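You operate a simulated robot arm through the tools that you are given. There is no shell and no other tool.

You run a simulated robot arm. Do the job below in one go: nothing can be reset, and whatever is moved stays where it is left.

JOB
Cover small dish 29 with the lid from the blue box; tape it.
Fine: put the box's own lid back on; the taped dish goes back in its ring.

It is judged by the outcome, as a careful person would: the job done as asked, and still so three seconds after it is handed in. It fails if anything else is knocked over, pushed out of place, dropped, spilled or broken. A push-on lid holds only when it is set on centred and level and pressed home; a screw cap is set on level and turned clockwise until tight.

ROBOT AND FRAMES
A 6-joint arm with a two-finger parallel gripper, fixed in place. Base frame: the origin is at the foot of the arm, x ahead of it, y to its left, z up; the work surface is at about z = 850. Lengths are in mm, angles in rad, forces in N, time in s.
With the tool pointing down near the work surface it reaches from about 580 to 940 mm from the base axis. Its first joint turns from -2.601 to 2.601 rad. Payload 3.43 kg.
The TCP is the grasp point between the finger pads, 34 mm short of the fingertips. In the tool frame z runs along the fingers and y along their closing line. Largest opening 128 mm; finger width 24, thickness 12; the body of the gripper, 48 by 130 mm, starts 96 mm behind the TCP.
Orientation is that of the tool frame in the base frame, as a unit quaternion [x, y, z, w]. With the fingers straight down and closing along the base's y, the tool's x points along the base's -x, its y along +y and its z along -z.

CONTROLS
- The arm moves only by the tool move_arm. Its argument "rows" is text: rows parted by semicolons, each of 7 numbers parted by spaces: the shift along the tool's x, y, z in mm, then the turn, a rotation vector about the tool's x, y, z in degrees, then the gripper command, from -1 (fully open) to 1 (shut), values between in proportion. In form: dx dy dz ax ay az hand; .... A call has 1 to 20 rows; each row is the pose to reach, as a shift and turn from the pose commanded when the call began, along the tool's axes at that moment. Rows are played at 5 a second. More than 50 mm and 0.15 rad between two rows, or a gripper value outside its range, and nothing of the call is played. Where a pose cannot be reached the arm comes as near as it can. A force on the tool above 40 N (or 10 N above the force at the start of the call, whichever is more), or a blocked arm, ends the call early, and 0.2 s more pass. The fingers move at their own pace (about 108 mm/s each) and stop on an object; they squeeze with about 32 N. The grip force told is the motor's: it shows also when the fingers shut on nothing. Time passes only in rows, and 0.2 s behind the last, so rows that repeat a pose let the fingers close. It gives the time, the measured TCP pose, the force on the tool (base axes), the opening and the grip force at its end, in the units of the frame above (readings bear some noise), with the torque about the TCP (base axes, N m) and any sound that the robot's microphone picked up.
- Cameras (640 x 400 px; columns grow to the right, rows downward): "scene" is fixed at [398.1, -650.5, 1595.4]; the picture's right is [0.99, -0.16, 0.00], its down [-0.08, -0.53, -0.85] and it looks along [0.13, 0.83, -0.53] (base axes); focal length 358 px, centre (320, 200). "wrist" rides on the gripper at [76, -11, -160] in the tool frame; the picture's right is [0.15, 0.99, 0.00], its down [-0.88, 0.13, -0.46] and it looks along [-0.45, 0.07, 0.89] (tool axes); focal length 234 px, centre (320, 200). There is no depth. A picture from a camera that has moved, and an enlarged one, comes with that camera's place and axes in the base frame and with its lens.
- capture(camera): a new picture of that camera. It takes no simulated time.
- move_column(by): slides the trunk up (or, below 0, down) by that many mm; the arm rides with it, the base frame stays. It gives what a move gives, with no picture.
- close_up(camera, box): a new picture of the part [left, top, right, bottom] of that camera's present view, enlarged. It takes no simulated time.
- hand_in(): hands the job in; it is judged then, once.

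Places have to be worked out from the pictures, the camera data and where the tool is seen. Open the gripper and draw the arm clear of the work before you hand the job in, unless the task says otherwise.

The tools are called after ">>>" as a command line: name --argument value ..., lists and objects as JSON in quotes. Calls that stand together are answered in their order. move_arm: Moves the arm, as the interface text tells. Its arguments: {"type":"object","properties":{"rows":{"type":"string"}},"required":["rows"]} The other tools are called the same way: move_column (by) slides the trunk up or down; capture (camera) takes a picture; close_up (camera, box) takes an enlarged picture of a part of a camera's view; hand_in () hands the job in.

At the start:

```text
clock: 0.0
tcp_pos: [621.9, 536.2, 1152.2]
ee_rot: [0.0, 1.0, 0.0, 0.0]
force: [-0.6, 0.0, 0.3]
moment: [-0.01, -0.01, 0.0]
grip_width: 128.2
finger_force: 0.1
trunk travel left (down, up): [-625.0, 85.0]
```

scene: 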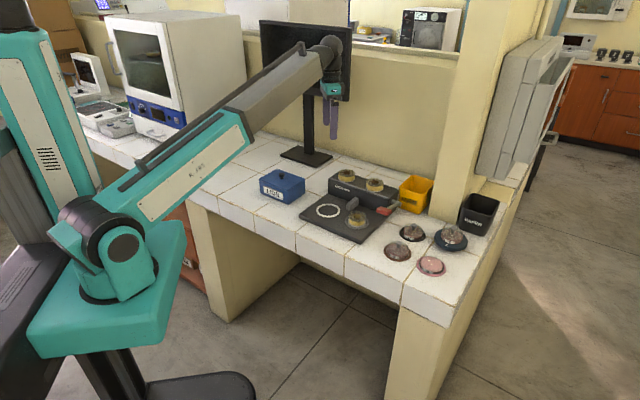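
wrist: 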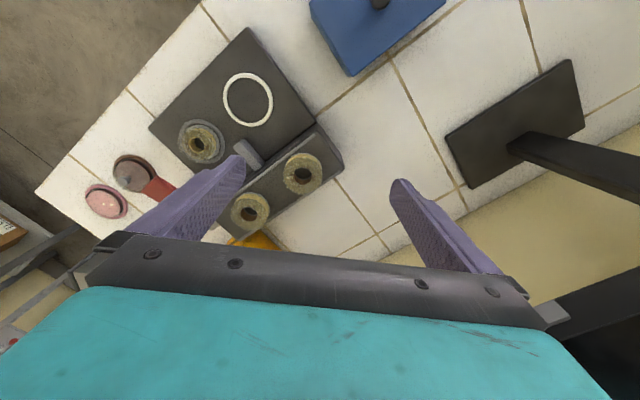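

I start by looking more closely at the work surface in the scene camera, to identify the dishes, the blue box, the tape and the ring.

>>> close_up --camera "scene" --box '[240, 150, 400, 250]'

>>> close_up --camera "scene" --box '[360, 170, 520, 290]'

>>> close_up --camera "wrist" --box '[60, 0, 380, 250]'

```text
4.00 times, centred on (320, 200) of scene
camera zoom: at [398.1, -650.5, 1595.4], right [0.99, -0.16, 0.0], down [-0.08, -0.53, -0.85], along [0.13, 0.83, -0.53], focal length 1434 px, centre (320, 200)
```

zoom: 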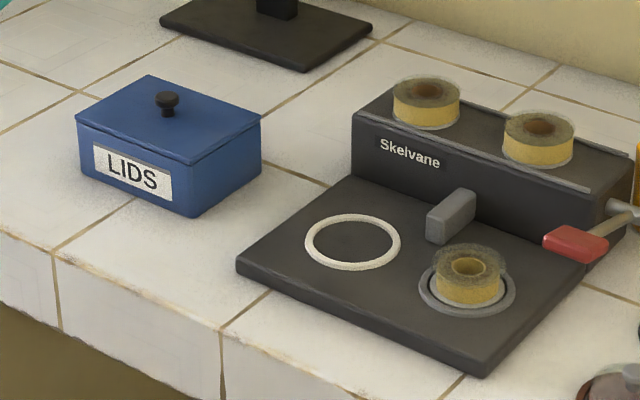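

```text
3.33 times, centred on (440, 230) of scene
camera zoom: at [398.1, -650.5, 1595.4], right [0.99, -0.16, 0.0], down [-0.08, -0.53, -0.85], along [0.13, 0.83, -0.53], focal length 1195 px, centre (-80, 100)
```

zoom: 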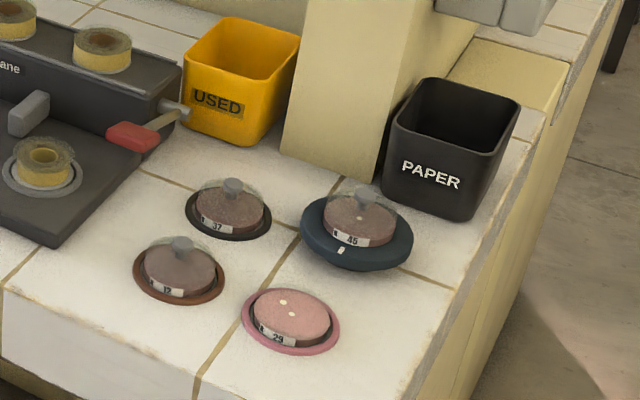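

```text
1.60 times, centred on (220, 125) of wrist
camera zoom: at [547.8, 525.5, 1312.5], right [-0.15, 0.99, 0.0], down [0.88, 0.13, 0.46], along [0.45, 0.07, -0.89], focal length 375 px, centre (480, 320)
```

zoom: 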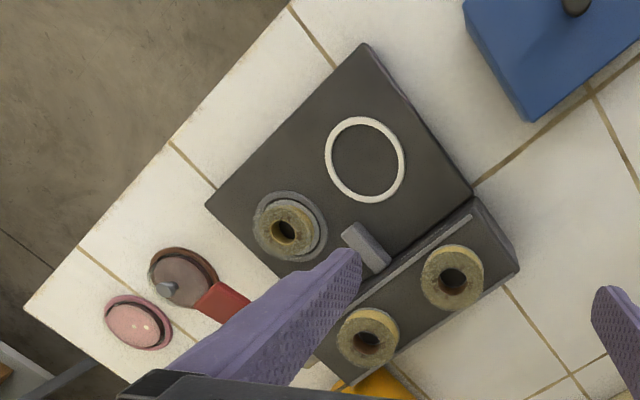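

The scene shows: dish 29 uncovered in a pink ring near (855, 90), the blue LIDS box near (449, 608), and a taping machine ("Skelvane") with a white ring at about (600, 417), a tape roll, a lever and spare rolls. I move the camera over the machine to study it before touching anything.

>>> move_arm --rows "24.4 -33.2 0 0 0 0 -1; 48.8 -66.4 0 0 0 0 -1; 73.2 -99.6 0 0 0 0 -1; 97.6 -132.8 0 0 0 0 -1; 122 -166 0 0 0 0 -1; 122 -166 0 0 0 0 -1"

>>> capture --camera "wrist"

>>> capture --camera "scene"

```text
clock: 0.9
tcp_pos: [546.5, 431.0, 1149.5]
ee_rot: [0.007, 1.0, 0.001, 0.003]
force: [-5.3, 9.4, 2.4]
moment: [-1.76, -0.68, -0.99]
grip_width: 128.0
finger_force: 0.1
trunk travel left (down, up): [-625.0, 85.0]
stopped in row 4: the force on the tool passed its limit at 54 N (the readings are from after the stop); the commanded pose is now the measured one
```

```text
taken
camera wrist: at [470.6, 419.8, 1310.2], right [-0.13, 0.99, 0.0], down [0.88, 0.12, 0.46], along [0.46, 0.06, -0.89], focal length 234 px, centre (320, 200)
```

wrist: 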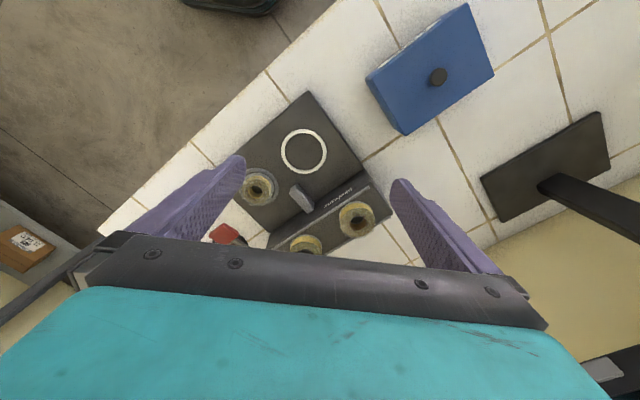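

```text
taken
```

scene: 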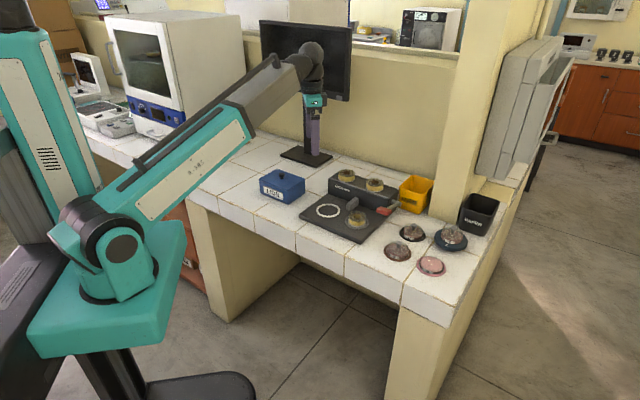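

The call stopped at row 4 with a force reading although nothing stands near the gripper in the pictures. I hold still a moment to see whether the force persists.

>>> move_arm --rows "0 0 0 0 0 0 -1; 0 0 0 0 0 0 -1"

>>> close_up --camera "scene" --box '[230, 20, 390, 180]'

>>> close_up --camera "wrist" --box '[190, 60, 420, 260]'

```text
clock: 1.5
tcp_pos: [546.8, 429.6, 1150.5]
ee_rot: [0.006, 1.0, 0.003, 0.003]
force: [-6.0, 16.8, 1.8]
moment: [-2.84, -0.99, -1.56]
grip_width: 128.0
finger_force: 0.0
trunk travel left (down, up): [-625.0, 85.0]
```

```text
2.50 times, centred on (310, 100) of scene
camera zoom: at [398.1, -650.5, 1595.4], right [0.99, -0.16, 0.0], down [-0.08, -0.53, -0.85], along [0.13, 0.83, -0.53], focal length 896 px, centre (345, 450)
```

zoom: 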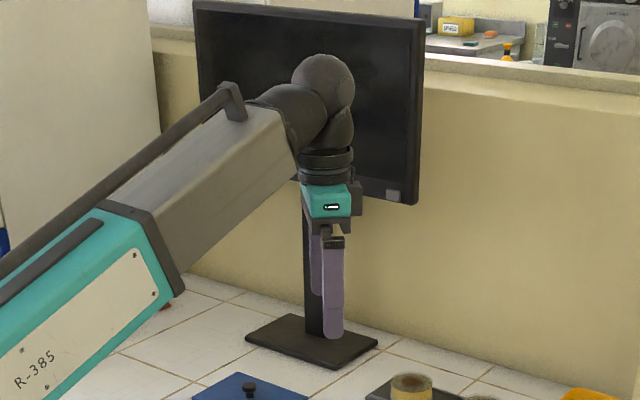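

```text
2.00 times, centred on (305, 160) of wrist
camera zoom: at [470.3, 419.2, 1310.5], right [-0.13, 0.99, 0.0], down [0.88, 0.12, 0.46], along [0.46, 0.07, -0.89], focal length 468 px, centre (350, 280)
```

zoom: 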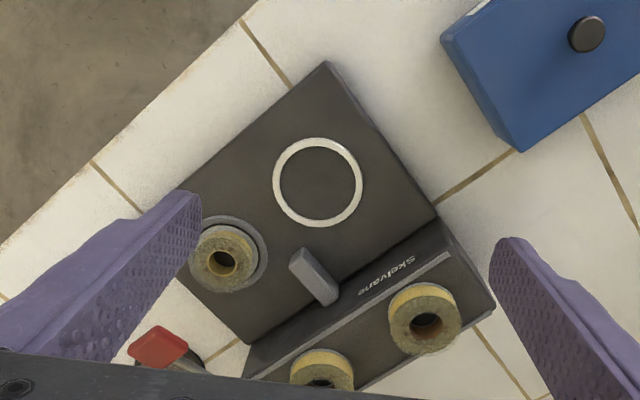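

A steady ~17 N sideways force with a moment arm of about 160 mm above the TCP points to the wrist camera or gripper body touching the arm's own forearm. I back out the way I came.

>>> move_arm --rows "-10 14 0 0 0 0 -1; -20 28 0 0 0 0 -1; -40 56 0 0 0 0 -1; -40 56 0 0 0 0 -1"

>>> capture --camera "wrist"

```text
clock: 2.5
tcp_pos: [586.8, 486.4, 1152.3]
ee_rot: [0.005, 1.0, 0.001, 0.003]
force: [0.4, 0.3, -0.8]
moment: [0.0, 0.02, 0.02]
grip_width: 128.2
finger_force: 0.1
trunk travel left (down, up): [-625.0, 85.0]
```

```text
taken
camera wrist: at [510.8, 475.2, 1311.9], right [-0.14, 0.99, 0.0], down [0.88, 0.12, 0.46], along [0.46, 0.07, -0.89], focal length 234 px, centre (320, 200)
```

wrist: 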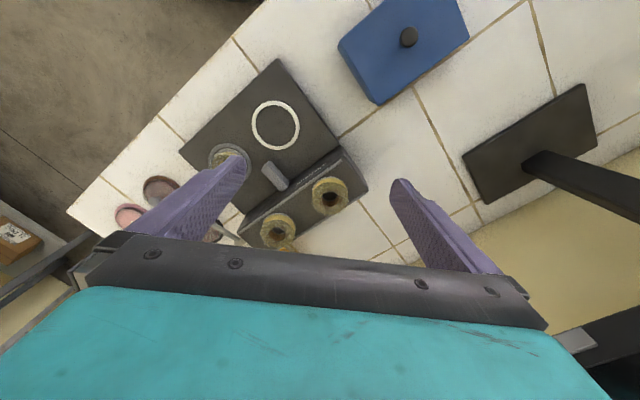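

The contact is gone. I take strong close-ups of the machine, the dishes and the box to understand how each works.

>>> close_up --camera "scene" --box '[295, 160, 405, 245]'

>>> close_up --camera "scene" --box '[340, 185, 410, 230]'

>>> close_up --camera "scene" --box '[380, 215, 460, 285]'

>>> close_up --camera "wrist" --box '[170, 60, 380, 250]'

>>> close_up --camera "scene" --box '[250, 160, 320, 210]'

```text
4.71 times, centred on (350, 202) of scene
camera zoom: at [398.1, -650.5, 1595.4], right [0.99, -0.16, 0.0], down [-0.08, -0.53, -0.85], along [0.13, 0.83, -0.53], focal length 1687 px, centre (179, 188)
```

zoom: 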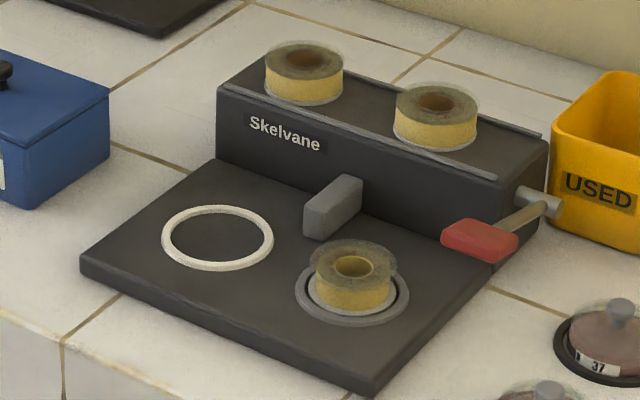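

```text
8.89 times, centred on (375, 208) of scene
camera zoom: at [398.1, -650.5, 1595.4], right [0.99, -0.16, 0.0], down [-0.08, -0.53, -0.85], along [0.13, 0.83, -0.53], focal length 3186 px, centre (-169, 133)
```

zoom: 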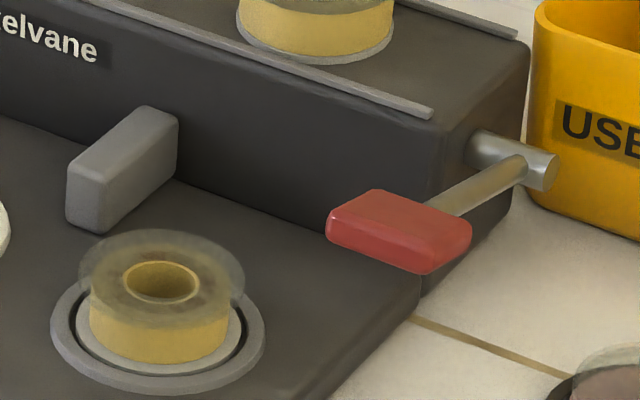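

```text
5.71 times, centred on (420, 250) of scene
camera zoom: at [398.1, -650.5, 1595.4], right [0.99, -0.16, 0.0], down [-0.08, -0.53, -0.85], along [0.13, 0.83, -0.53], focal length 2048 px, centre (-251, -86)
```

zoom: 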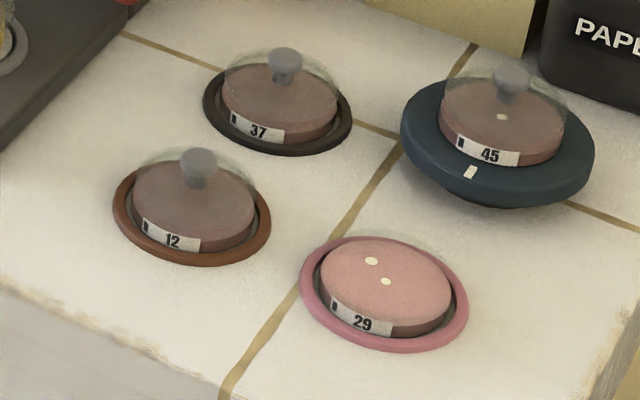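

```text
2.11 times, centred on (275, 155) of wrist
camera zoom: at [510.8, 475.2, 1311.9], right [-0.14, 0.99, 0.0], down [0.88, 0.12, 0.46], along [0.46, 0.07, -0.89], focal length 493 px, centre (415, 295)
```

zoom: 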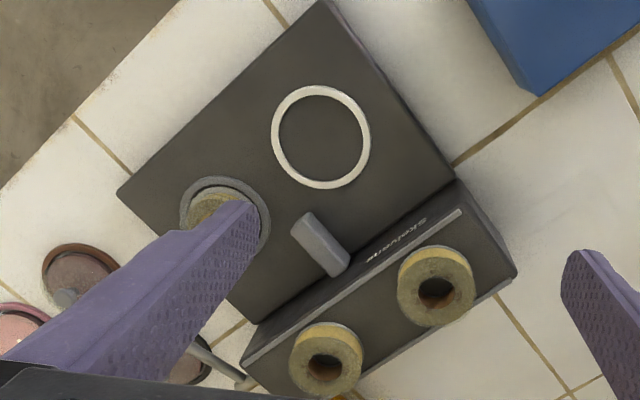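

```text
8.00 times, centred on (285, 185) of scene
camera zoom: at [398.1, -650.5, 1595.4], right [0.99, -0.16, 0.0], down [-0.08, -0.53, -0.85], along [0.13, 0.83, -0.53], focal length 2868 px, centre (600, 320)
```

zoom: 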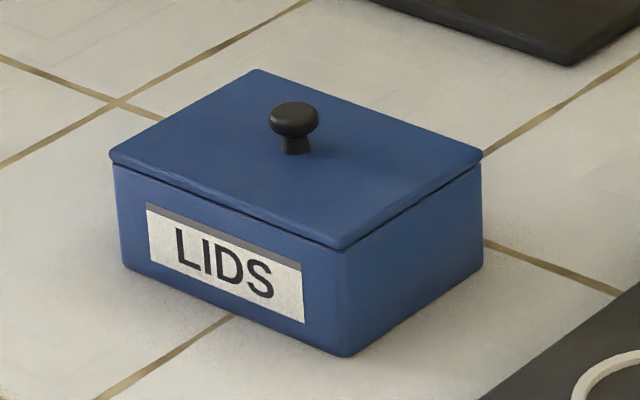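

I zoom further on the rolls, the grey block and the lever to learn whether the tape roll in use has tape left and how the tool works.

>>> close_up --camera "scene" --box '[342, 198, 377, 222]'

>>> close_up --camera "scene" --box '[330, 162, 390, 200]'

>>> close_up --camera "scene" --box '[315, 190, 355, 222]'

>>> close_up --camera "scene" --box '[415, 250, 445, 280]'

>>> close_up --camera "scene" --box '[430, 215, 475, 260]'

```text
16.00 times, centred on (360, 210) of scene
camera zoom: at [398.1, -650.5, 1595.4], right [0.99, -0.16, 0.0], down [-0.08, -0.53, -0.85], along [0.13, 0.83, -0.53], focal length 5736 px, centre (-312, 40)
```

zoom: 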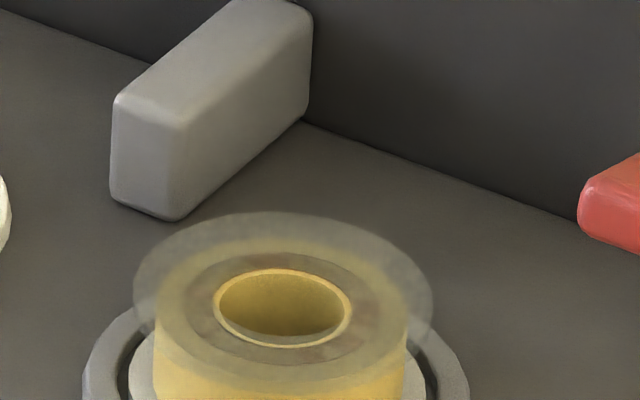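

```text
10.53 times, centred on (360, 181) of scene
camera zoom: at [398.1, -650.5, 1595.4], right [0.99, -0.16, 0.0], down [-0.08, -0.53, -0.85], along [0.13, 0.83, -0.53], focal length 3773 px, centre (-101, 400)
```

zoom: 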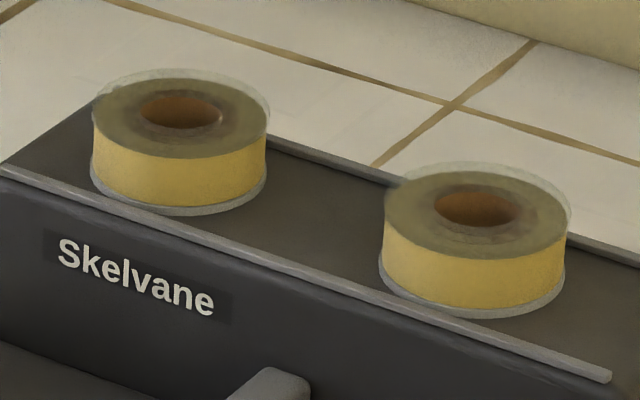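

```text
12.50 times, centred on (335, 206) of scene
camera zoom: at [398.1, -650.5, 1595.4], right [0.99, -0.16, 0.0], down [-0.08, -0.53, -0.85], along [0.13, 0.83, -0.53], focal length 4481 px, centre (132, 125)
```

zoom: 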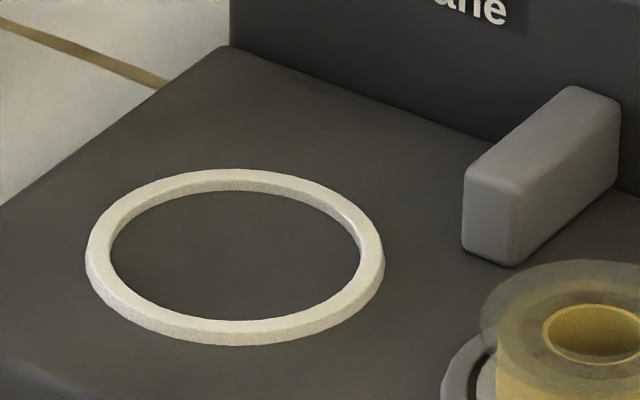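

```text
13.33 times, centred on (430, 265) of scene
camera zoom: at [398.1, -650.5, 1595.4], right [0.99, -0.16, 0.0], down [-0.08, -0.53, -0.85], along [0.13, 0.83, -0.53], focal length 4780 px, centre (-1147, -667)
```

zoom: 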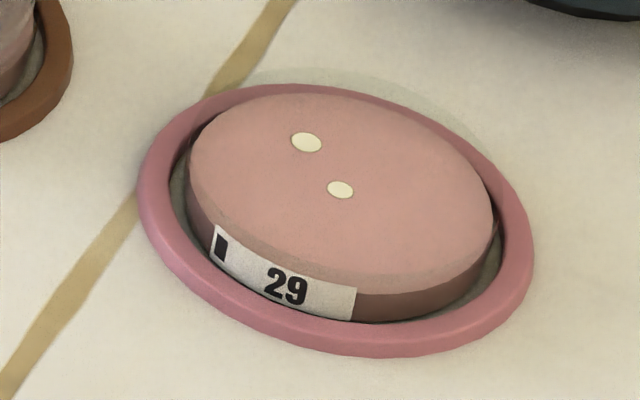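

```text
8.89 times, centred on (452, 238) of scene
camera zoom: at [398.1, -650.5, 1595.4], right [0.99, -0.16, 0.0], down [-0.08, -0.53, -0.85], along [0.13, 0.83, -0.53], focal length 3186 px, centre (-858, -133)
```

zoom: 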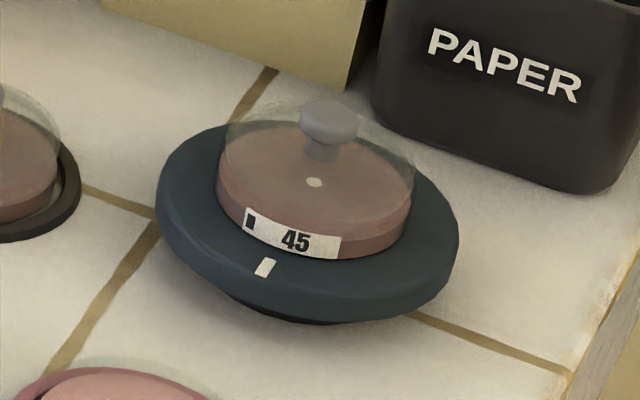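

The in-use roll still shows tape, and the white ring looks like the dish's place on the machine; the lever's red handle triangulates to about (759, 275, 942). I lower the arm (boom less steep, camera clear of it) and move over the machine for a closer look.

>>> move_arm --rows "0 0 30 0.11 0.34 -0.57 -1; 0 0 65 0.11 0.34 -0.57 -1; 0 0 100 0.11 0.34 -0.57 -1; 0 0 132 0.11 0.34 -0.57 -1; 7 -21 132 0.11 0.34 -0.57 -1; 13 -43 132 0.11 0.34 -0.57 -1; 20 -65 132 0.11 0.34 -0.57 -1; 27 -86 132 0.11 0.34 -0.57 -1; 27 -86 132 0.11 0.34 -0.57 -1"

>>> capture --camera "wrist"

>>> capture --camera "scene"

```text
clock: 4.5
tcp_pos: [561.0, 398.7, 1019.3]
ee_rot: [0.001, 1.0, 0.001, 0.0]
force: [-1.1, 1.1, -0.2]
moment: [0.0, 0.01, -0.01]
grip_width: 128.0
finger_force: 0.0
trunk travel left (down, up): [-625.0, 85.0]
```

```text
taken
camera wrist: at [486.0, 387.1, 1180.1], right [-0.14, 0.99, 0.0], down [0.88, 0.13, 0.46], along [0.45, 0.07, -0.89], focal length 234 px, centre (320, 200)
```

wrist: 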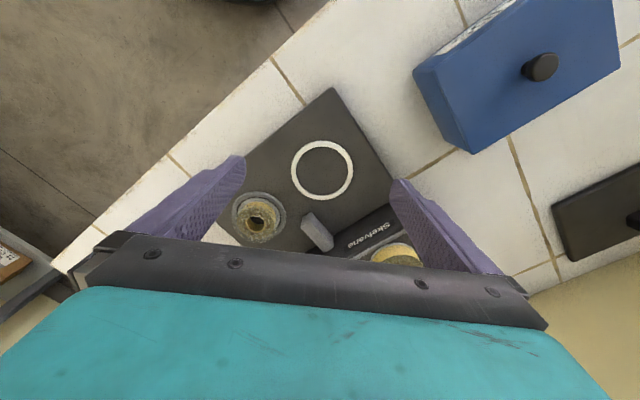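

```text
taken
```

scene: 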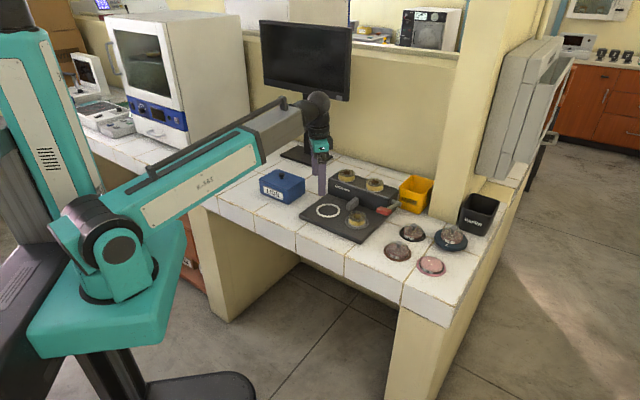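

No contact here. I zoom on the machine, roll and box from this nearer wrist view.

>>> close_up --camera "wrist" --box '[215, 85, 415, 265]'

>>> close_up --camera "wrist" --box '[225, 185, 295, 245]'

>>> close_up --camera "wrist" --box '[400, 0, 640, 160]'

>>> close_up --camera "scene" --box '[370, 190, 415, 225]'

```text
2.22 times, centred on (315, 175) of wrist
camera zoom: at [486.0, 387.1, 1180.1], right [-0.14, 0.99, 0.0], down [0.88, 0.13, 0.46], along [0.45, 0.07, -0.89], focal length 520 px, centre (331, 256)
```

zoom: 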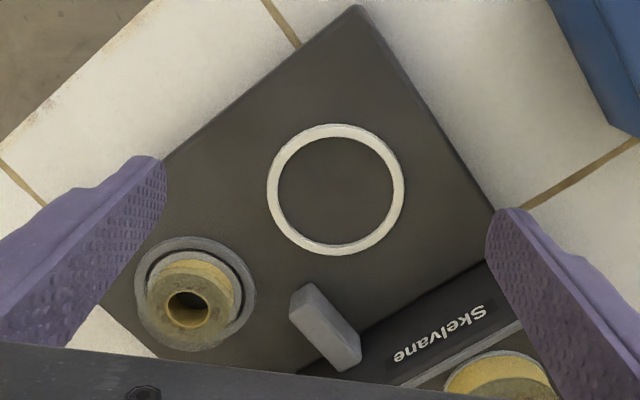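

```text
6.67 times, centred on (260, 215) of wrist
camera zoom: at [486.0, 387.1, 1180.1], right [-0.14, 0.99, 0.0], down [0.88, 0.13, 0.46], along [0.45, 0.07, -0.89], focal length 1561 px, centre (720, 100)
```

zoom: 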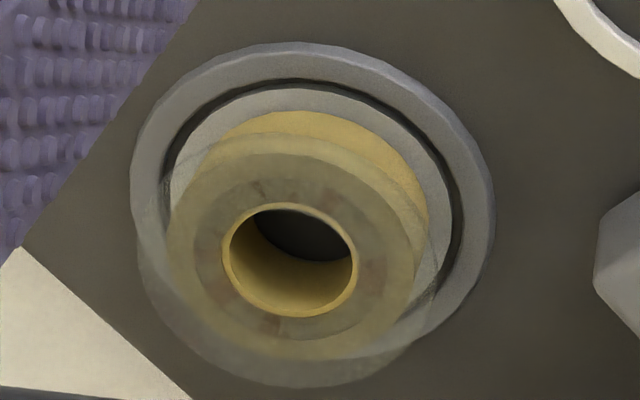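

```text
2.50 times, centred on (520, 80) of wrist
camera zoom: at [486.0, 387.1, 1180.1], right [-0.14, 0.99, 0.0], down [0.88, 0.13, 0.46], along [0.45, 0.07, -0.89], focal length 585 px, centre (-180, 500)
```

zoom: 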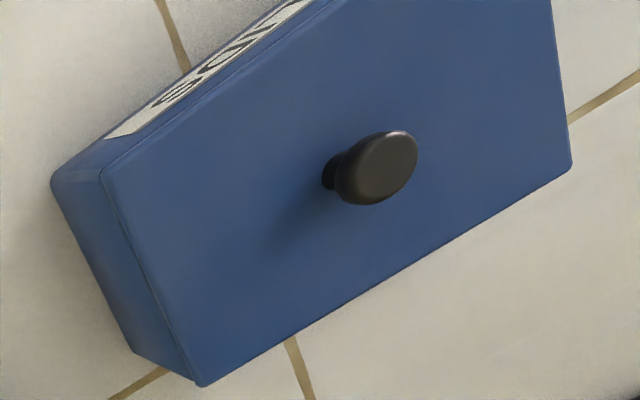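

```text
11.43 times, centred on (392, 208) of scene
camera zoom: at [398.1, -650.5, 1595.4], right [0.99, -0.16, 0.0], down [-0.08, -0.53, -0.85], along [0.13, 0.83, -0.53], focal length 4097 px, centre (-509, 114)
```

zoom: 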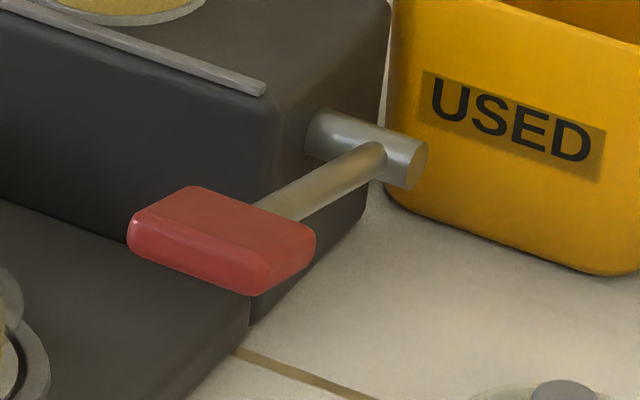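

The machine sits at 45° to the base, the box too (centre ≈ (447, 578), knob top ≈ z 951). Next I look at dish 29 and its neighbours from above, travelling well above everything.

>>> move_arm --rows "0 0 -40 0 0 0 -1; -20 -32 -40 0 0 0 -1; -40 -64 -40 0 0 0 -1; -60 -96 -40 0 0 0 -1; -80 -128 -40 0 0 0 -1; -100 -160 -40 0 0 0 -1; -120 -192 -40 0 0 0 -1; -140 -224 -40 0 0 0 -1; -160 -256 -40 0 0 0 -1; -180 -288 -40 0 0 0 -1; -180 -288 -40 0 0 0 -1"

>>> capture --camera "wrist"

```text
clock: 6.9
tcp_pos: [740.4, 112.3, 1058.7]
ee_rot: [0.001, 1.0, 0.0, 0.0]
force: [0.7, 1.7, -0.3]
moment: [0.01, 0.01, -0.01]
grip_width: 127.9
finger_force: 0.0
trunk travel left (down, up): [-625.0, 85.0]
```

```text
taken
camera wrist: at [665.5, 101.7, 1217.9], right [-0.15, 0.99, 0.0], down [0.88, 0.13, 0.46], along [0.45, 0.07, -0.89], focal length 234 px, centre (320, 200)
```

wrist: 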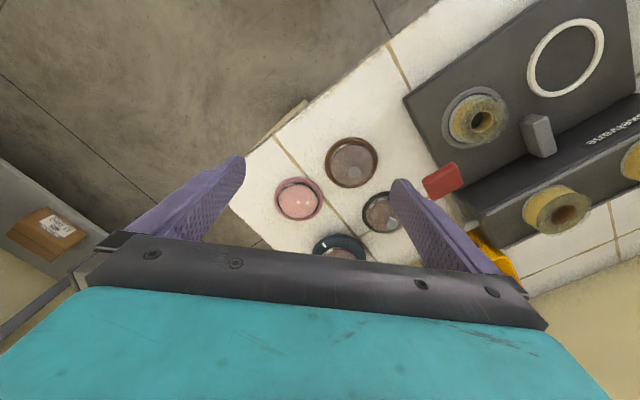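

>>> close_up --camera "wrist" --box '[260, 160, 340, 235]'

>>> close_up --camera "wrist" --box '[240, 125, 420, 265]'

>>> close_up --camera "wrist" --box '[400, 0, 640, 240]'

```text
5.33 times, centred on (300, 198) of wrist
camera zoom: at [665.5, 101.7, 1217.9], right [-0.15, 0.99, 0.0], down [0.88, 0.13, 0.46], along [0.45, 0.07, -0.89], focal length 1249 px, centre (427, 213)
```

zoom: 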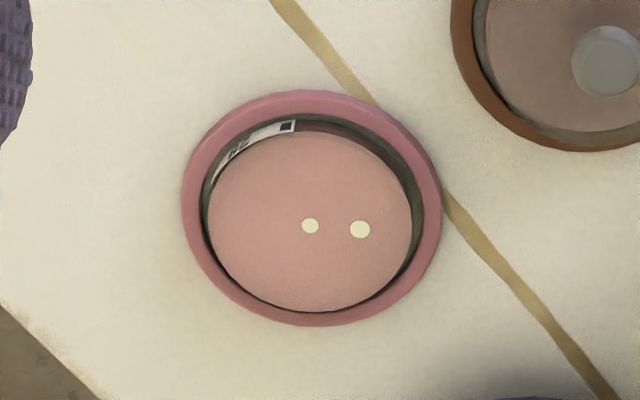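

```text
2.86 times, centred on (330, 195) of wrist
camera zoom: at [665.5, 101.7, 1217.9], right [-0.15, 0.99, 0.0], down [0.88, 0.13, 0.46], along [0.45, 0.07, -0.89], focal length 669 px, centre (291, 214)
```

zoom: 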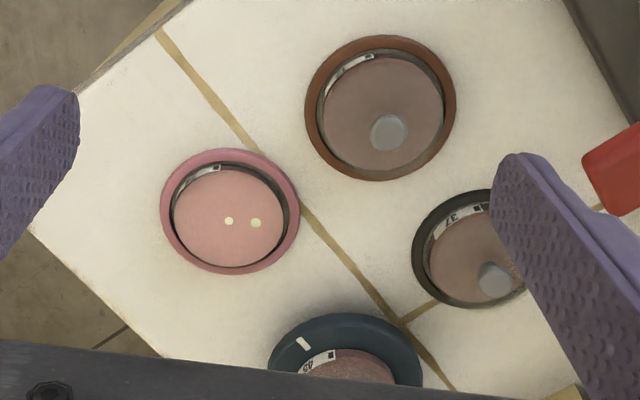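

```text
1.67 times, centred on (520, 120) of wrist
camera zoom: at [665.5, 101.7, 1217.9], right [-0.15, 0.99, 0.0], down [0.88, 0.13, 0.46], along [0.45, 0.07, -0.89], focal length 390 px, centre (-13, 333)
```

zoom: 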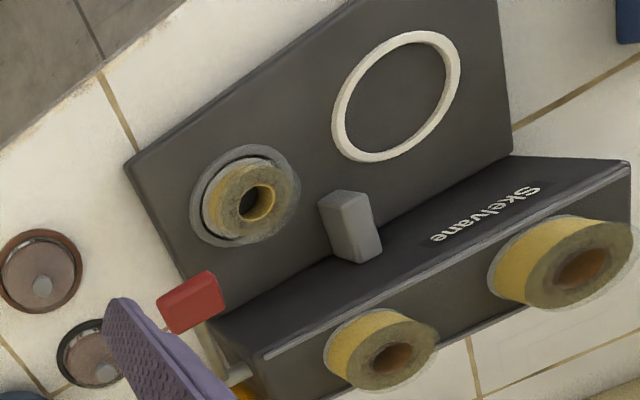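

Dish 29's ring centre is at about (853, 92), white ring at about (596, 408), lever handle ≈ (757, 273, 942). Next I travel to above the blue box's knob at about (448, 576), staying above all objects, to line up for removing its lid.

>>> move_arm --rows "11.7 36.3 4.8 0 0 0 -1; 23.3 72.7 9.7 0 0 0 -1; 35 109 14.5 0 0 0 -1; 46.7 145.3 19.3 0 0 0 -1; 58.3 181.7 24.2 0 0 0 -1; 70 218 29 0 0 0 -1; 98 249 30 0 0 0 -1; 125.5 279.5 31.5 0 0 0 -0.6; 153 310 32.8 0 0 0 -0.3; 181 341 34 0 0 0 0; 208.8 371.8 35.3 0 0 0 0.1; 236.5 402.5 36.5 0 0 0 0.1; 264 433 37.8 0 0 0 0.1; 292 464 39 0 0 0 0.1; 292 464 39 0 0 0 0.1"

>>> capture --camera "wrist"

>>> capture --camera "scene"

```text
clock: 10.1
tcp_pos: [447.1, 577.0, 1019.1]
ee_rot: [0.001, 1.0, 0.001, 0.0]
force: [0.6, -0.2, 0.0]
moment: [0.03, -0.01, 0.01]
grip_width: 57.5
finger_force: 0.1
trunk travel left (down, up): [-625.0, 85.0]
```

```text
taken
camera wrist: at [371.6, 565.8, 1179.9], right [-0.14, 0.99, 0.0], down [0.88, 0.13, 0.46], along [0.45, 0.07, -0.89], focal length 234 px, centre (320, 200)
```

wrist: 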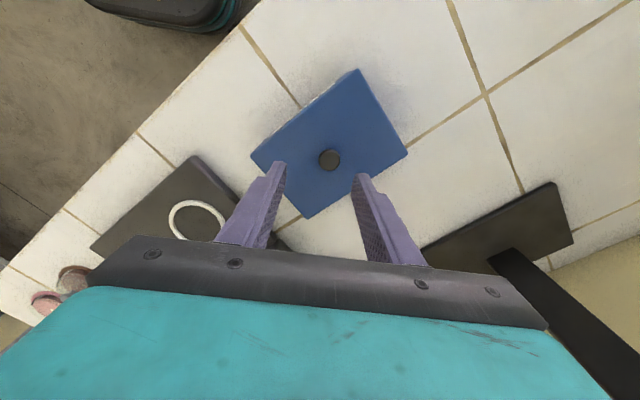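

```text
taken
```

scene: 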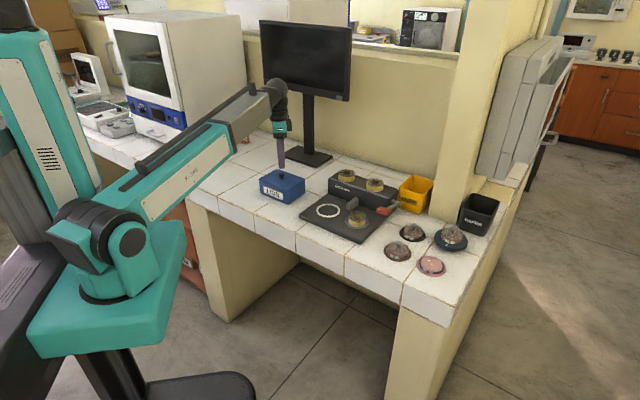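

The knob is almost under the gripper. I zoom to measure its exact offset.

>>> close_up --camera "wrist" --box '[240, 60, 420, 230]'

>>> close_up --camera "scene" --box '[245, 115, 325, 210]'

```text
2.35 times, centred on (330, 145) of wrist
camera zoom: at [371.6, 565.8, 1179.9], right [-0.14, 0.99, 0.0], down [0.88, 0.13, 0.46], along [0.45, 0.07, -0.89], focal length 551 px, centre (296, 329)
```

zoom: 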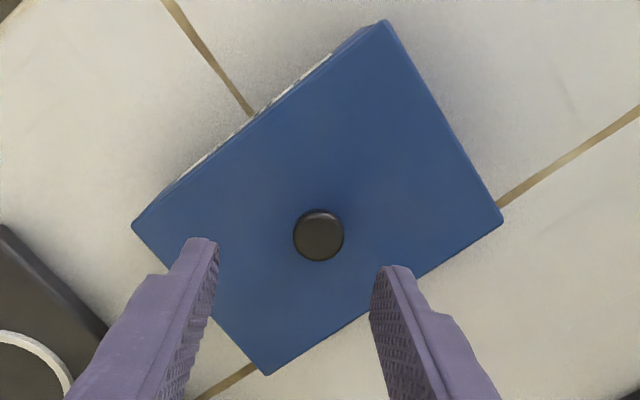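

```text
4.21 times, centred on (285, 162) of scene
camera zoom: at [398.1, -650.5, 1595.4], right [0.99, -0.16, 0.0], down [-0.08, -0.53, -0.85], along [0.13, 0.83, -0.53], focal length 1509 px, centre (467, 358)
```

zoom: 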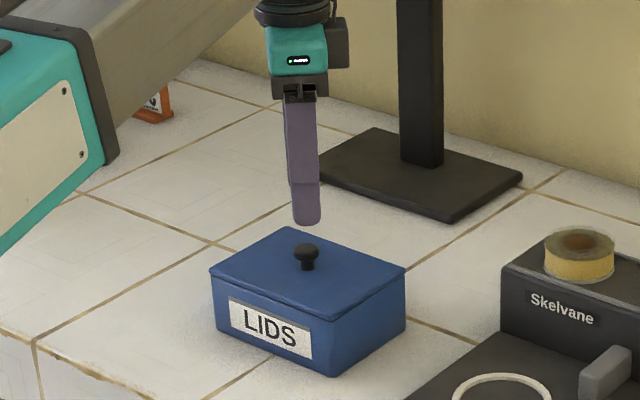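

Triangulating from two wrist views puts the knob at about (445, 586.5, 938), lid top about z 917. I shift over it and descend part way, then check alignment.

>>> move_arm --rows "1.8 9.5 0 0 0 0 0.2; 1.8 9.5 15 0 0 0 0.2; 1.8 9.5 30 0 0 0 0.2; 1.8 9.5 30 0 0 0 0.2"

>>> close_up --camera "wrist" --box '[240, 60, 420, 230]'

>>> close_up --camera "scene" --box '[245, 115, 325, 210]'

```text
clock: 11.1
tcp_pos: [446.0, 587.3, 988.3]
ee_rot: [0.001, 1.0, 0.001, 0.0]
force: [0.5, -0.3, -1.4]
moment: [0.03, -0.04, -0.01]
grip_width: 51.3
finger_force: 0.2
trunk travel left (down, up): [-625.0, 85.0]
```

```text
2.35 times, centred on (330, 145) of wrist
camera zoom: at [371.1, 574.8, 1149.4], right [-0.14, 0.99, 0.0], down [0.88, 0.13, 0.46], along [0.45, 0.07, -0.89], focal length 551 px, centre (296, 329)
```

zoom: 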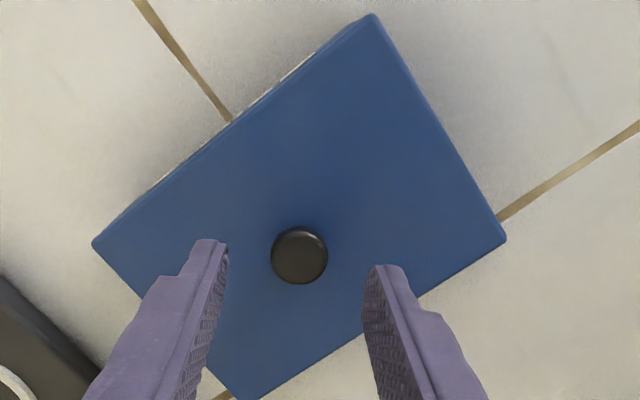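

```text
4.21 times, centred on (285, 162) of scene
camera zoom: at [398.1, -650.5, 1595.4], right [0.99, -0.16, 0.0], down [-0.08, -0.53, -0.85], along [0.13, 0.83, -0.53], focal length 1509 px, centre (467, 358)
```

zoom: 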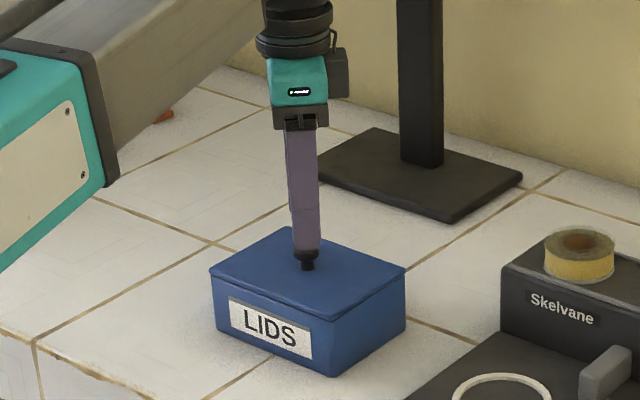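

Knob now measures (445, 587) against TCP (446, 587.3): aligned. I descend to put the fingertips just above the lid plate and close on the knob.

>>> move_arm --rows "0.5 0 10 0 0 0 0.2; 0.5 0 20 0 0 0 0.2; 0.5 0 27 0 0 0 0.2; 0.5 0 31 0 0 0 0.2; 0.5 0 31 0 0 0 0.6; 0.5 0 31 0 0 0 0.9; 0.5 0 31 0 0 0 0.9; 0.5 0 31 0 0 0 0.9"

>>> close_up --camera "scene" --box '[255, 150, 315, 210]'

```text
clock: 12.9
tcp_pos: [446.6, 585.5, 957.9]
ee_rot: [0.001, 1.0, 0.0, 0.0]
force: [0.1, 0.3, 0.9]
moment: [0.02, 0.0, -0.02]
grip_width: 21.8
finger_force: 32.1
trunk travel left (down, up): [-625.0, 85.0]
heard: snap
```

```text
6.67 times, centred on (285, 180) of scene
camera zoom: at [398.1, -650.5, 1595.4], right [0.99, -0.16, 0.0], down [-0.08, -0.53, -0.85], along [0.13, 0.83, -0.53], focal length 2390 px, centre (553, 333)
```

zoom: 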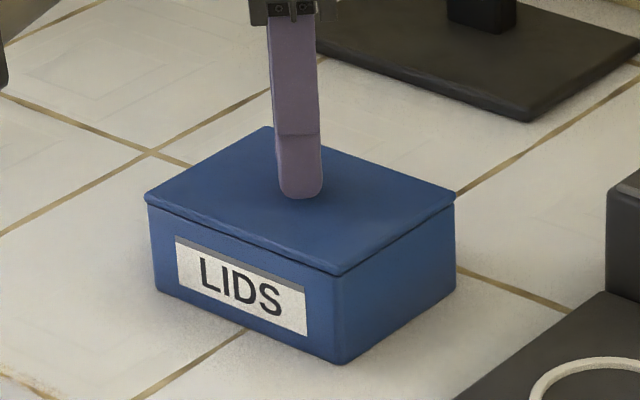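

The fingers hold the knob (21.8 mm, 32 N). I lift slowly and check whether the lid comes up alone.

>>> move_arm --rows "0 0 -3 0 0 0 0.9; 0 0 -6 0 0 0 0.9; 0 0 -10 0 0 0 0.9; 0 0 -16 0 0 0 0.9; 0 0 -24 0 0 0 0.9; 0 0 -24 0 0 0 0.9"

>>> close_up --camera "scene" --box '[245, 140, 325, 210]'

```text
clock: 14.3
tcp_pos: [444.2, 587.2, 982.6]
ee_rot: [0.001, 1.0, 0.002, 0.0]
force: [-0.3, -0.1, 0.9]
moment: [0.01, 0.01, -0.04]
grip_width: 6.4
finger_force: 0.0
trunk travel left (down, up): [-625.0, 85.0]
```

```text
5.71 times, centred on (285, 175) of scene
camera zoom: at [398.1, -650.5, 1595.4], right [0.99, -0.16, 0.0], down [-0.08, -0.53, -0.85], along [0.13, 0.83, -0.53], focal length 2048 px, centre (520, 343)
```

zoom: 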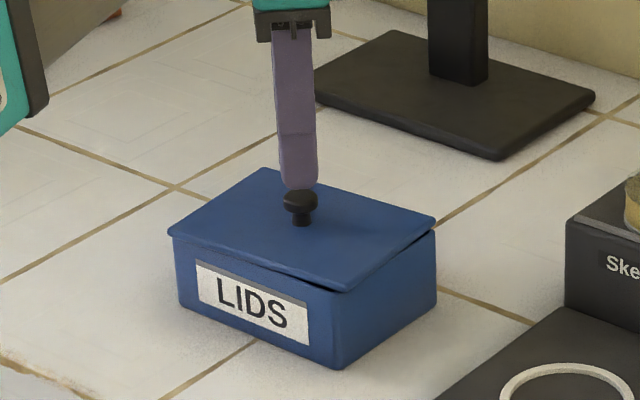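

The knob slipped out of the fingers and the lid looks slightly raised at one side. I look from both cameras before trying again.

>>> close_up --camera "wrist" --box '[240, 60, 420, 230]'

>>> close_up --camera "scene" --box '[260, 160, 310, 205]'

```text
2.35 times, centred on (330, 145) of wrist
camera zoom: at [370.4, 575.0, 1143.4], right [-0.14, 0.99, 0.0], down [0.88, 0.13, 0.46], along [0.45, 0.07, -0.89], focal length 551 px, centre (296, 329)
```

zoom: 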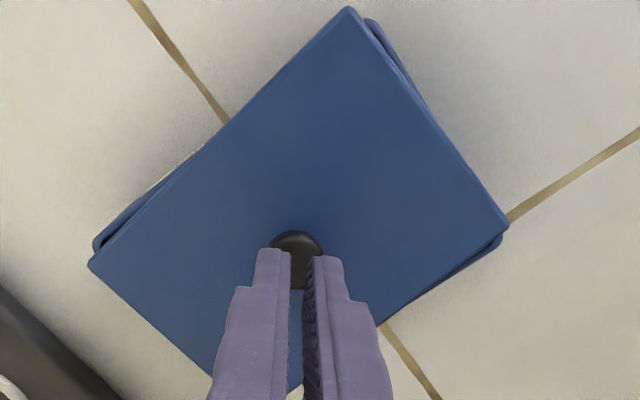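

```text
8.89 times, centred on (285, 182) of scene
camera zoom: at [398.1, -650.5, 1595.4], right [0.99, -0.16, 0.0], down [-0.08, -0.53, -0.85], along [0.13, 0.83, -0.53], focal length 3186 px, centre (631, 356)
```

zoom: 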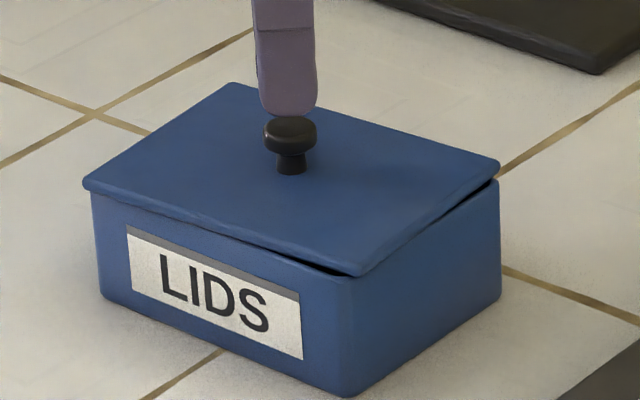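

The lid is now loose on the box, slightly turned. I open the fingers and look again so I can grip lower and better centred.

>>> move_arm --rows "0 0 -6 0 0 0 0.2; 0 0 -6 0 0 0 0.2; 0 0 -6 0 0 0 0.2"

>>> close_up --camera "wrist" --box '[240, 60, 420, 230]'

>>> close_up --camera "scene" --box '[260, 160, 310, 205]'

```text
clock: 15.1
tcp_pos: [445.7, 586.1, 990.3]
ee_rot: [0.001, 1.0, 0.001, 0.0]
force: [0.3, 0.0, -0.8]
moment: [0.01, 0.0, 0.01]
grip_width: 51.1
finger_force: 0.0
trunk travel left (down, up): [-625.0, 85.0]
```

```text
2.35 times, centred on (330, 145) of wrist
camera zoom: at [370.4, 575.0, 1149.7], right [-0.14, 0.99, 0.0], down [0.88, 0.13, 0.46], along [0.45, 0.07, -0.89], focal length 551 px, centre (296, 329)
```

zoom: 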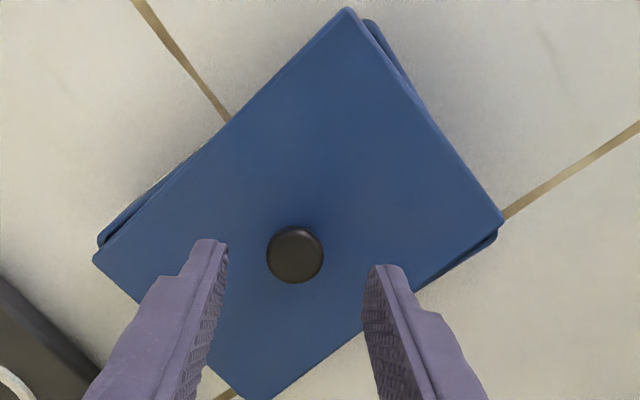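

```text
8.89 times, centred on (285, 182) of scene
camera zoom: at [398.1, -650.5, 1595.4], right [0.99, -0.16, 0.0], down [-0.08, -0.53, -0.85], along [0.13, 0.83, -0.53], focal length 3186 px, centre (631, 356)
```

zoom: 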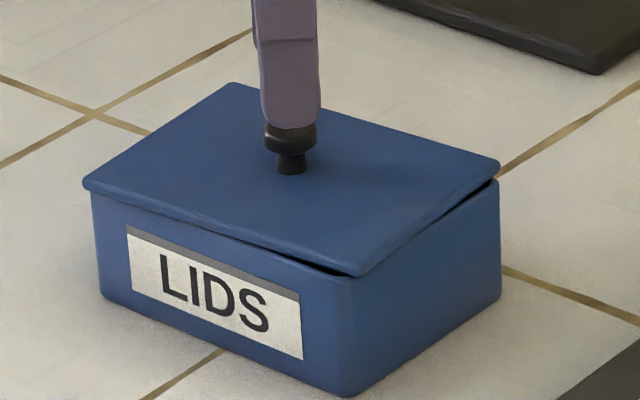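

The knob is about 2–3 mm toward −x from the TCP. I correct that, and descend a few mm deeper than before, stepping gently near the lid.

>>> move_arm --rows "2.5 -0.7 10 0 0 0 0.2; 2.5 -0.7 20 0 0 0 0.2; 2.5 -0.7 28 0 0 0 0.2; 2.5 -0.7 32 0 0 0 0.2; 2.5 -0.7 34 0 0 0 0.2; 2.5 -0.7 34 0 0 0 0.2"

>>> close_up --camera "scene" --box '[260, 160, 310, 205]'

>>> close_up --camera "wrist" --box '[240, 60, 420, 230]'

```text
clock: 16.5
tcp_pos: [442.3, 583.8, 954.7]
ee_rot: [0.001, 1.0, 0.0, 0.001]
force: [0.6, -0.1, -1.0]
moment: [-0.02, 0.02, -0.02]
grip_width: 51.3
finger_force: 0.1
trunk travel left (down, up): [-625.0, 85.0]
```

```text
8.89 times, centred on (285, 182) of scene
camera zoom: at [398.1, -650.5, 1595.4], right [0.99, -0.16, 0.0], down [-0.08, -0.53, -0.85], along [0.13, 0.83, -0.53], focal length 3186 px, centre (631, 356)
```

zoom: 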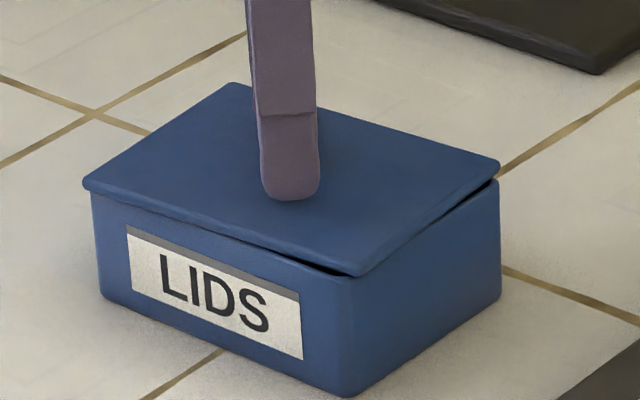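

```text
2.35 times, centred on (330, 145) of wrist
camera zoom: at [368.2, 574.0, 1115.4], right [-0.14, 0.99, 0.0], down [0.88, 0.13, 0.46], along [0.45, 0.07, -0.89], focal length 551 px, centre (296, 329)
```

zoom: 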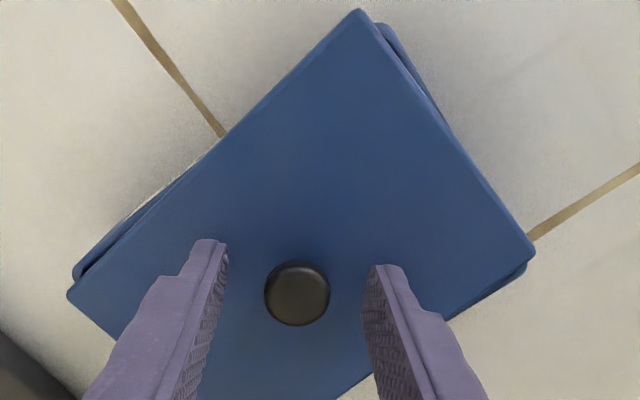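

Knob is now centred between the fingers. I go 2.5 mm deeper, close on it, and hold to check the grip before lifting.

>>> move_arm --rows "0 0 2.5 0 0 0 0.2; 0 0 2.5 0 0 0 0.4; 0 0 2.5 0 0 0 0.6; 0 0 2.5 0 0 0 0.8; 0 0 2.5 0 0 0 1; 0 0 2.5 0 0 0 1; 0 0 2.5 0 0 0 1"

>>> close_up --camera "wrist" --box '[240, 60, 420, 230]'

```text
clock: 18.1
tcp_pos: [442.4, 584.7, 952.7]
ee_rot: [0.001, 1.0, 0.001, 0.001]
force: [0.1, 2.8, 4.8]
moment: [0.05, -0.03, -0.14]
grip_width: 21.6
finger_force: 31.7
trunk travel left (down, up): [-625.0, 85.0]
heard: snap
```

```text
2.35 times, centred on (330, 145) of wrist
camera zoom: at [367.4, 574.0, 1112.9], right [-0.14, 0.99, 0.0], down [0.88, 0.13, 0.46], along [0.45, 0.07, -0.89], focal length 551 px, centre (296, 329)
```

zoom: 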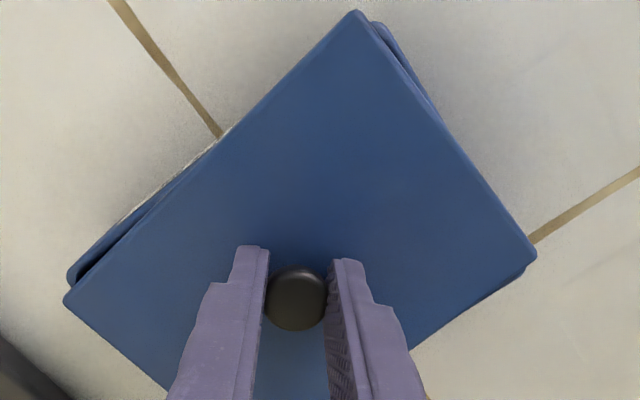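

The "snap" is the fingers meeting the knob. Grip 21.6 mm at 32 N; I lift slowly and stop to check.

>>> move_arm --rows "0 0 -1 0 0 0 1; 0 0 -2.5 0 0 0 1; 0 0 -4 0 0 0 1; 0 0 -6 0 0 0 1; 0 0 -8 0 0 0 1; 0 0 -10 0 0 0 1; 0 0 -10 0 0 0 1"

>>> close_up --camera "scene" --box '[260, 160, 310, 205]'

>>> close_up --camera "wrist" --box '[240, 60, 420, 230]'

```text
clock: 19.7
tcp_pos: [443.0, 585.5, 962.8]
ee_rot: [0.001, 1.0, 0.002, -0.001]
force: [0.2, -0.1, 0.4]
moment: [0.0, -0.02, 0.01]
grip_width: 21.5
finger_force: 32.3
trunk travel left (down, up): [-625.0, 85.0]
heard: snap
```

```text
8.89 times, centred on (285, 182) of scene
camera zoom: at [398.1, -650.5, 1595.4], right [0.99, -0.16, 0.0], down [-0.08, -0.53, -0.85], along [0.13, 0.83, -0.53], focal length 3186 px, centre (631, 356)
```

zoom: 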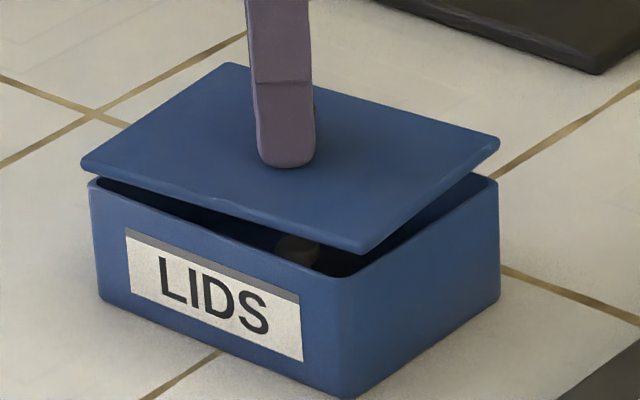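

```text
2.35 times, centred on (330, 145) of wrist
camera zoom: at [367.7, 574.1, 1123.2], right [-0.14, 0.99, 0.0], down [0.88, 0.13, 0.46], along [0.45, 0.07, -0.89], focal length 551 px, centre (296, 329)
```

zoom: 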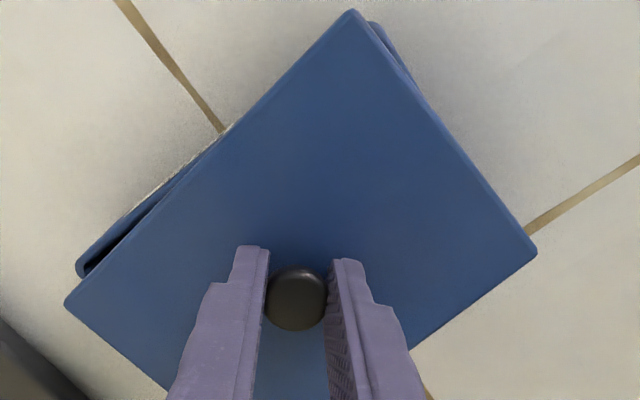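

The lid is up, level and firmly held, and a grey knob is visible inside the box. I raise it further and carry it to the free tiles between the box and the monitor, centre about (562, 654).

>>> move_arm --rows "0 0 -12 0 0 0 1; 0 0 -25 0 0 0 1; 0 0 -40 0 0 0 1; -25 14 -40 0 0 0 1; -55 32 -40 0 0 0 1; -85 50 -40 0 0 0 1; -110 64 -40 0 0 0 1; -119 69 -40 0 0 0 1; -119 69 -20 0 0 0 1; -119 69 0 0 0 0 1; -119 69 20 0 0 0 1; -119 69 36 0 0 0 1; -119 69 46 0 0 0 1; -119 69 46 0 0 0 1"

>>> capture --camera "wrist"

>>> close_up --camera "scene" --box '[245, 110, 345, 210]'

```text
clock: 22.7
tcp_pos: [561.8, 654.0, 918.4]
ee_rot: [0.001, 1.0, 0.001, -0.001]
force: [1.0, 0.2, -0.8]
moment: [-0.02, 0.02, -0.04]
grip_width: 21.3
finger_force: 32.1
trunk travel left (down, up): [-625.0, 85.0]
```

```text
taken
camera wrist: at [486.4, 643.9, 1077.8], right [-0.14, 0.99, 0.0], down [0.88, 0.13, 0.46], along [0.45, 0.07, -0.89], focal length 234 px, centre (320, 200)
```

wrist: 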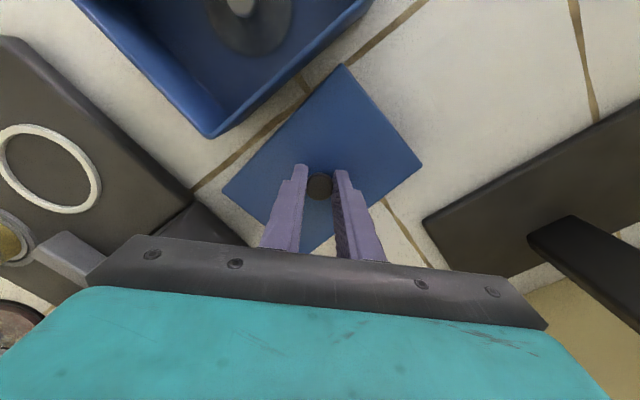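

```text
4.00 times, centred on (295, 160) of scene
camera zoom: at [398.1, -650.5, 1595.4], right [0.99, -0.16, 0.0], down [-0.08, -0.53, -0.85], along [0.13, 0.83, -0.53], focal length 1434 px, centre (420, 360)
```

zoom: 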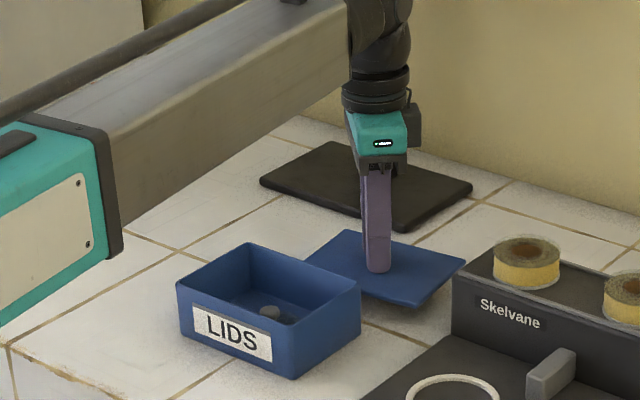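

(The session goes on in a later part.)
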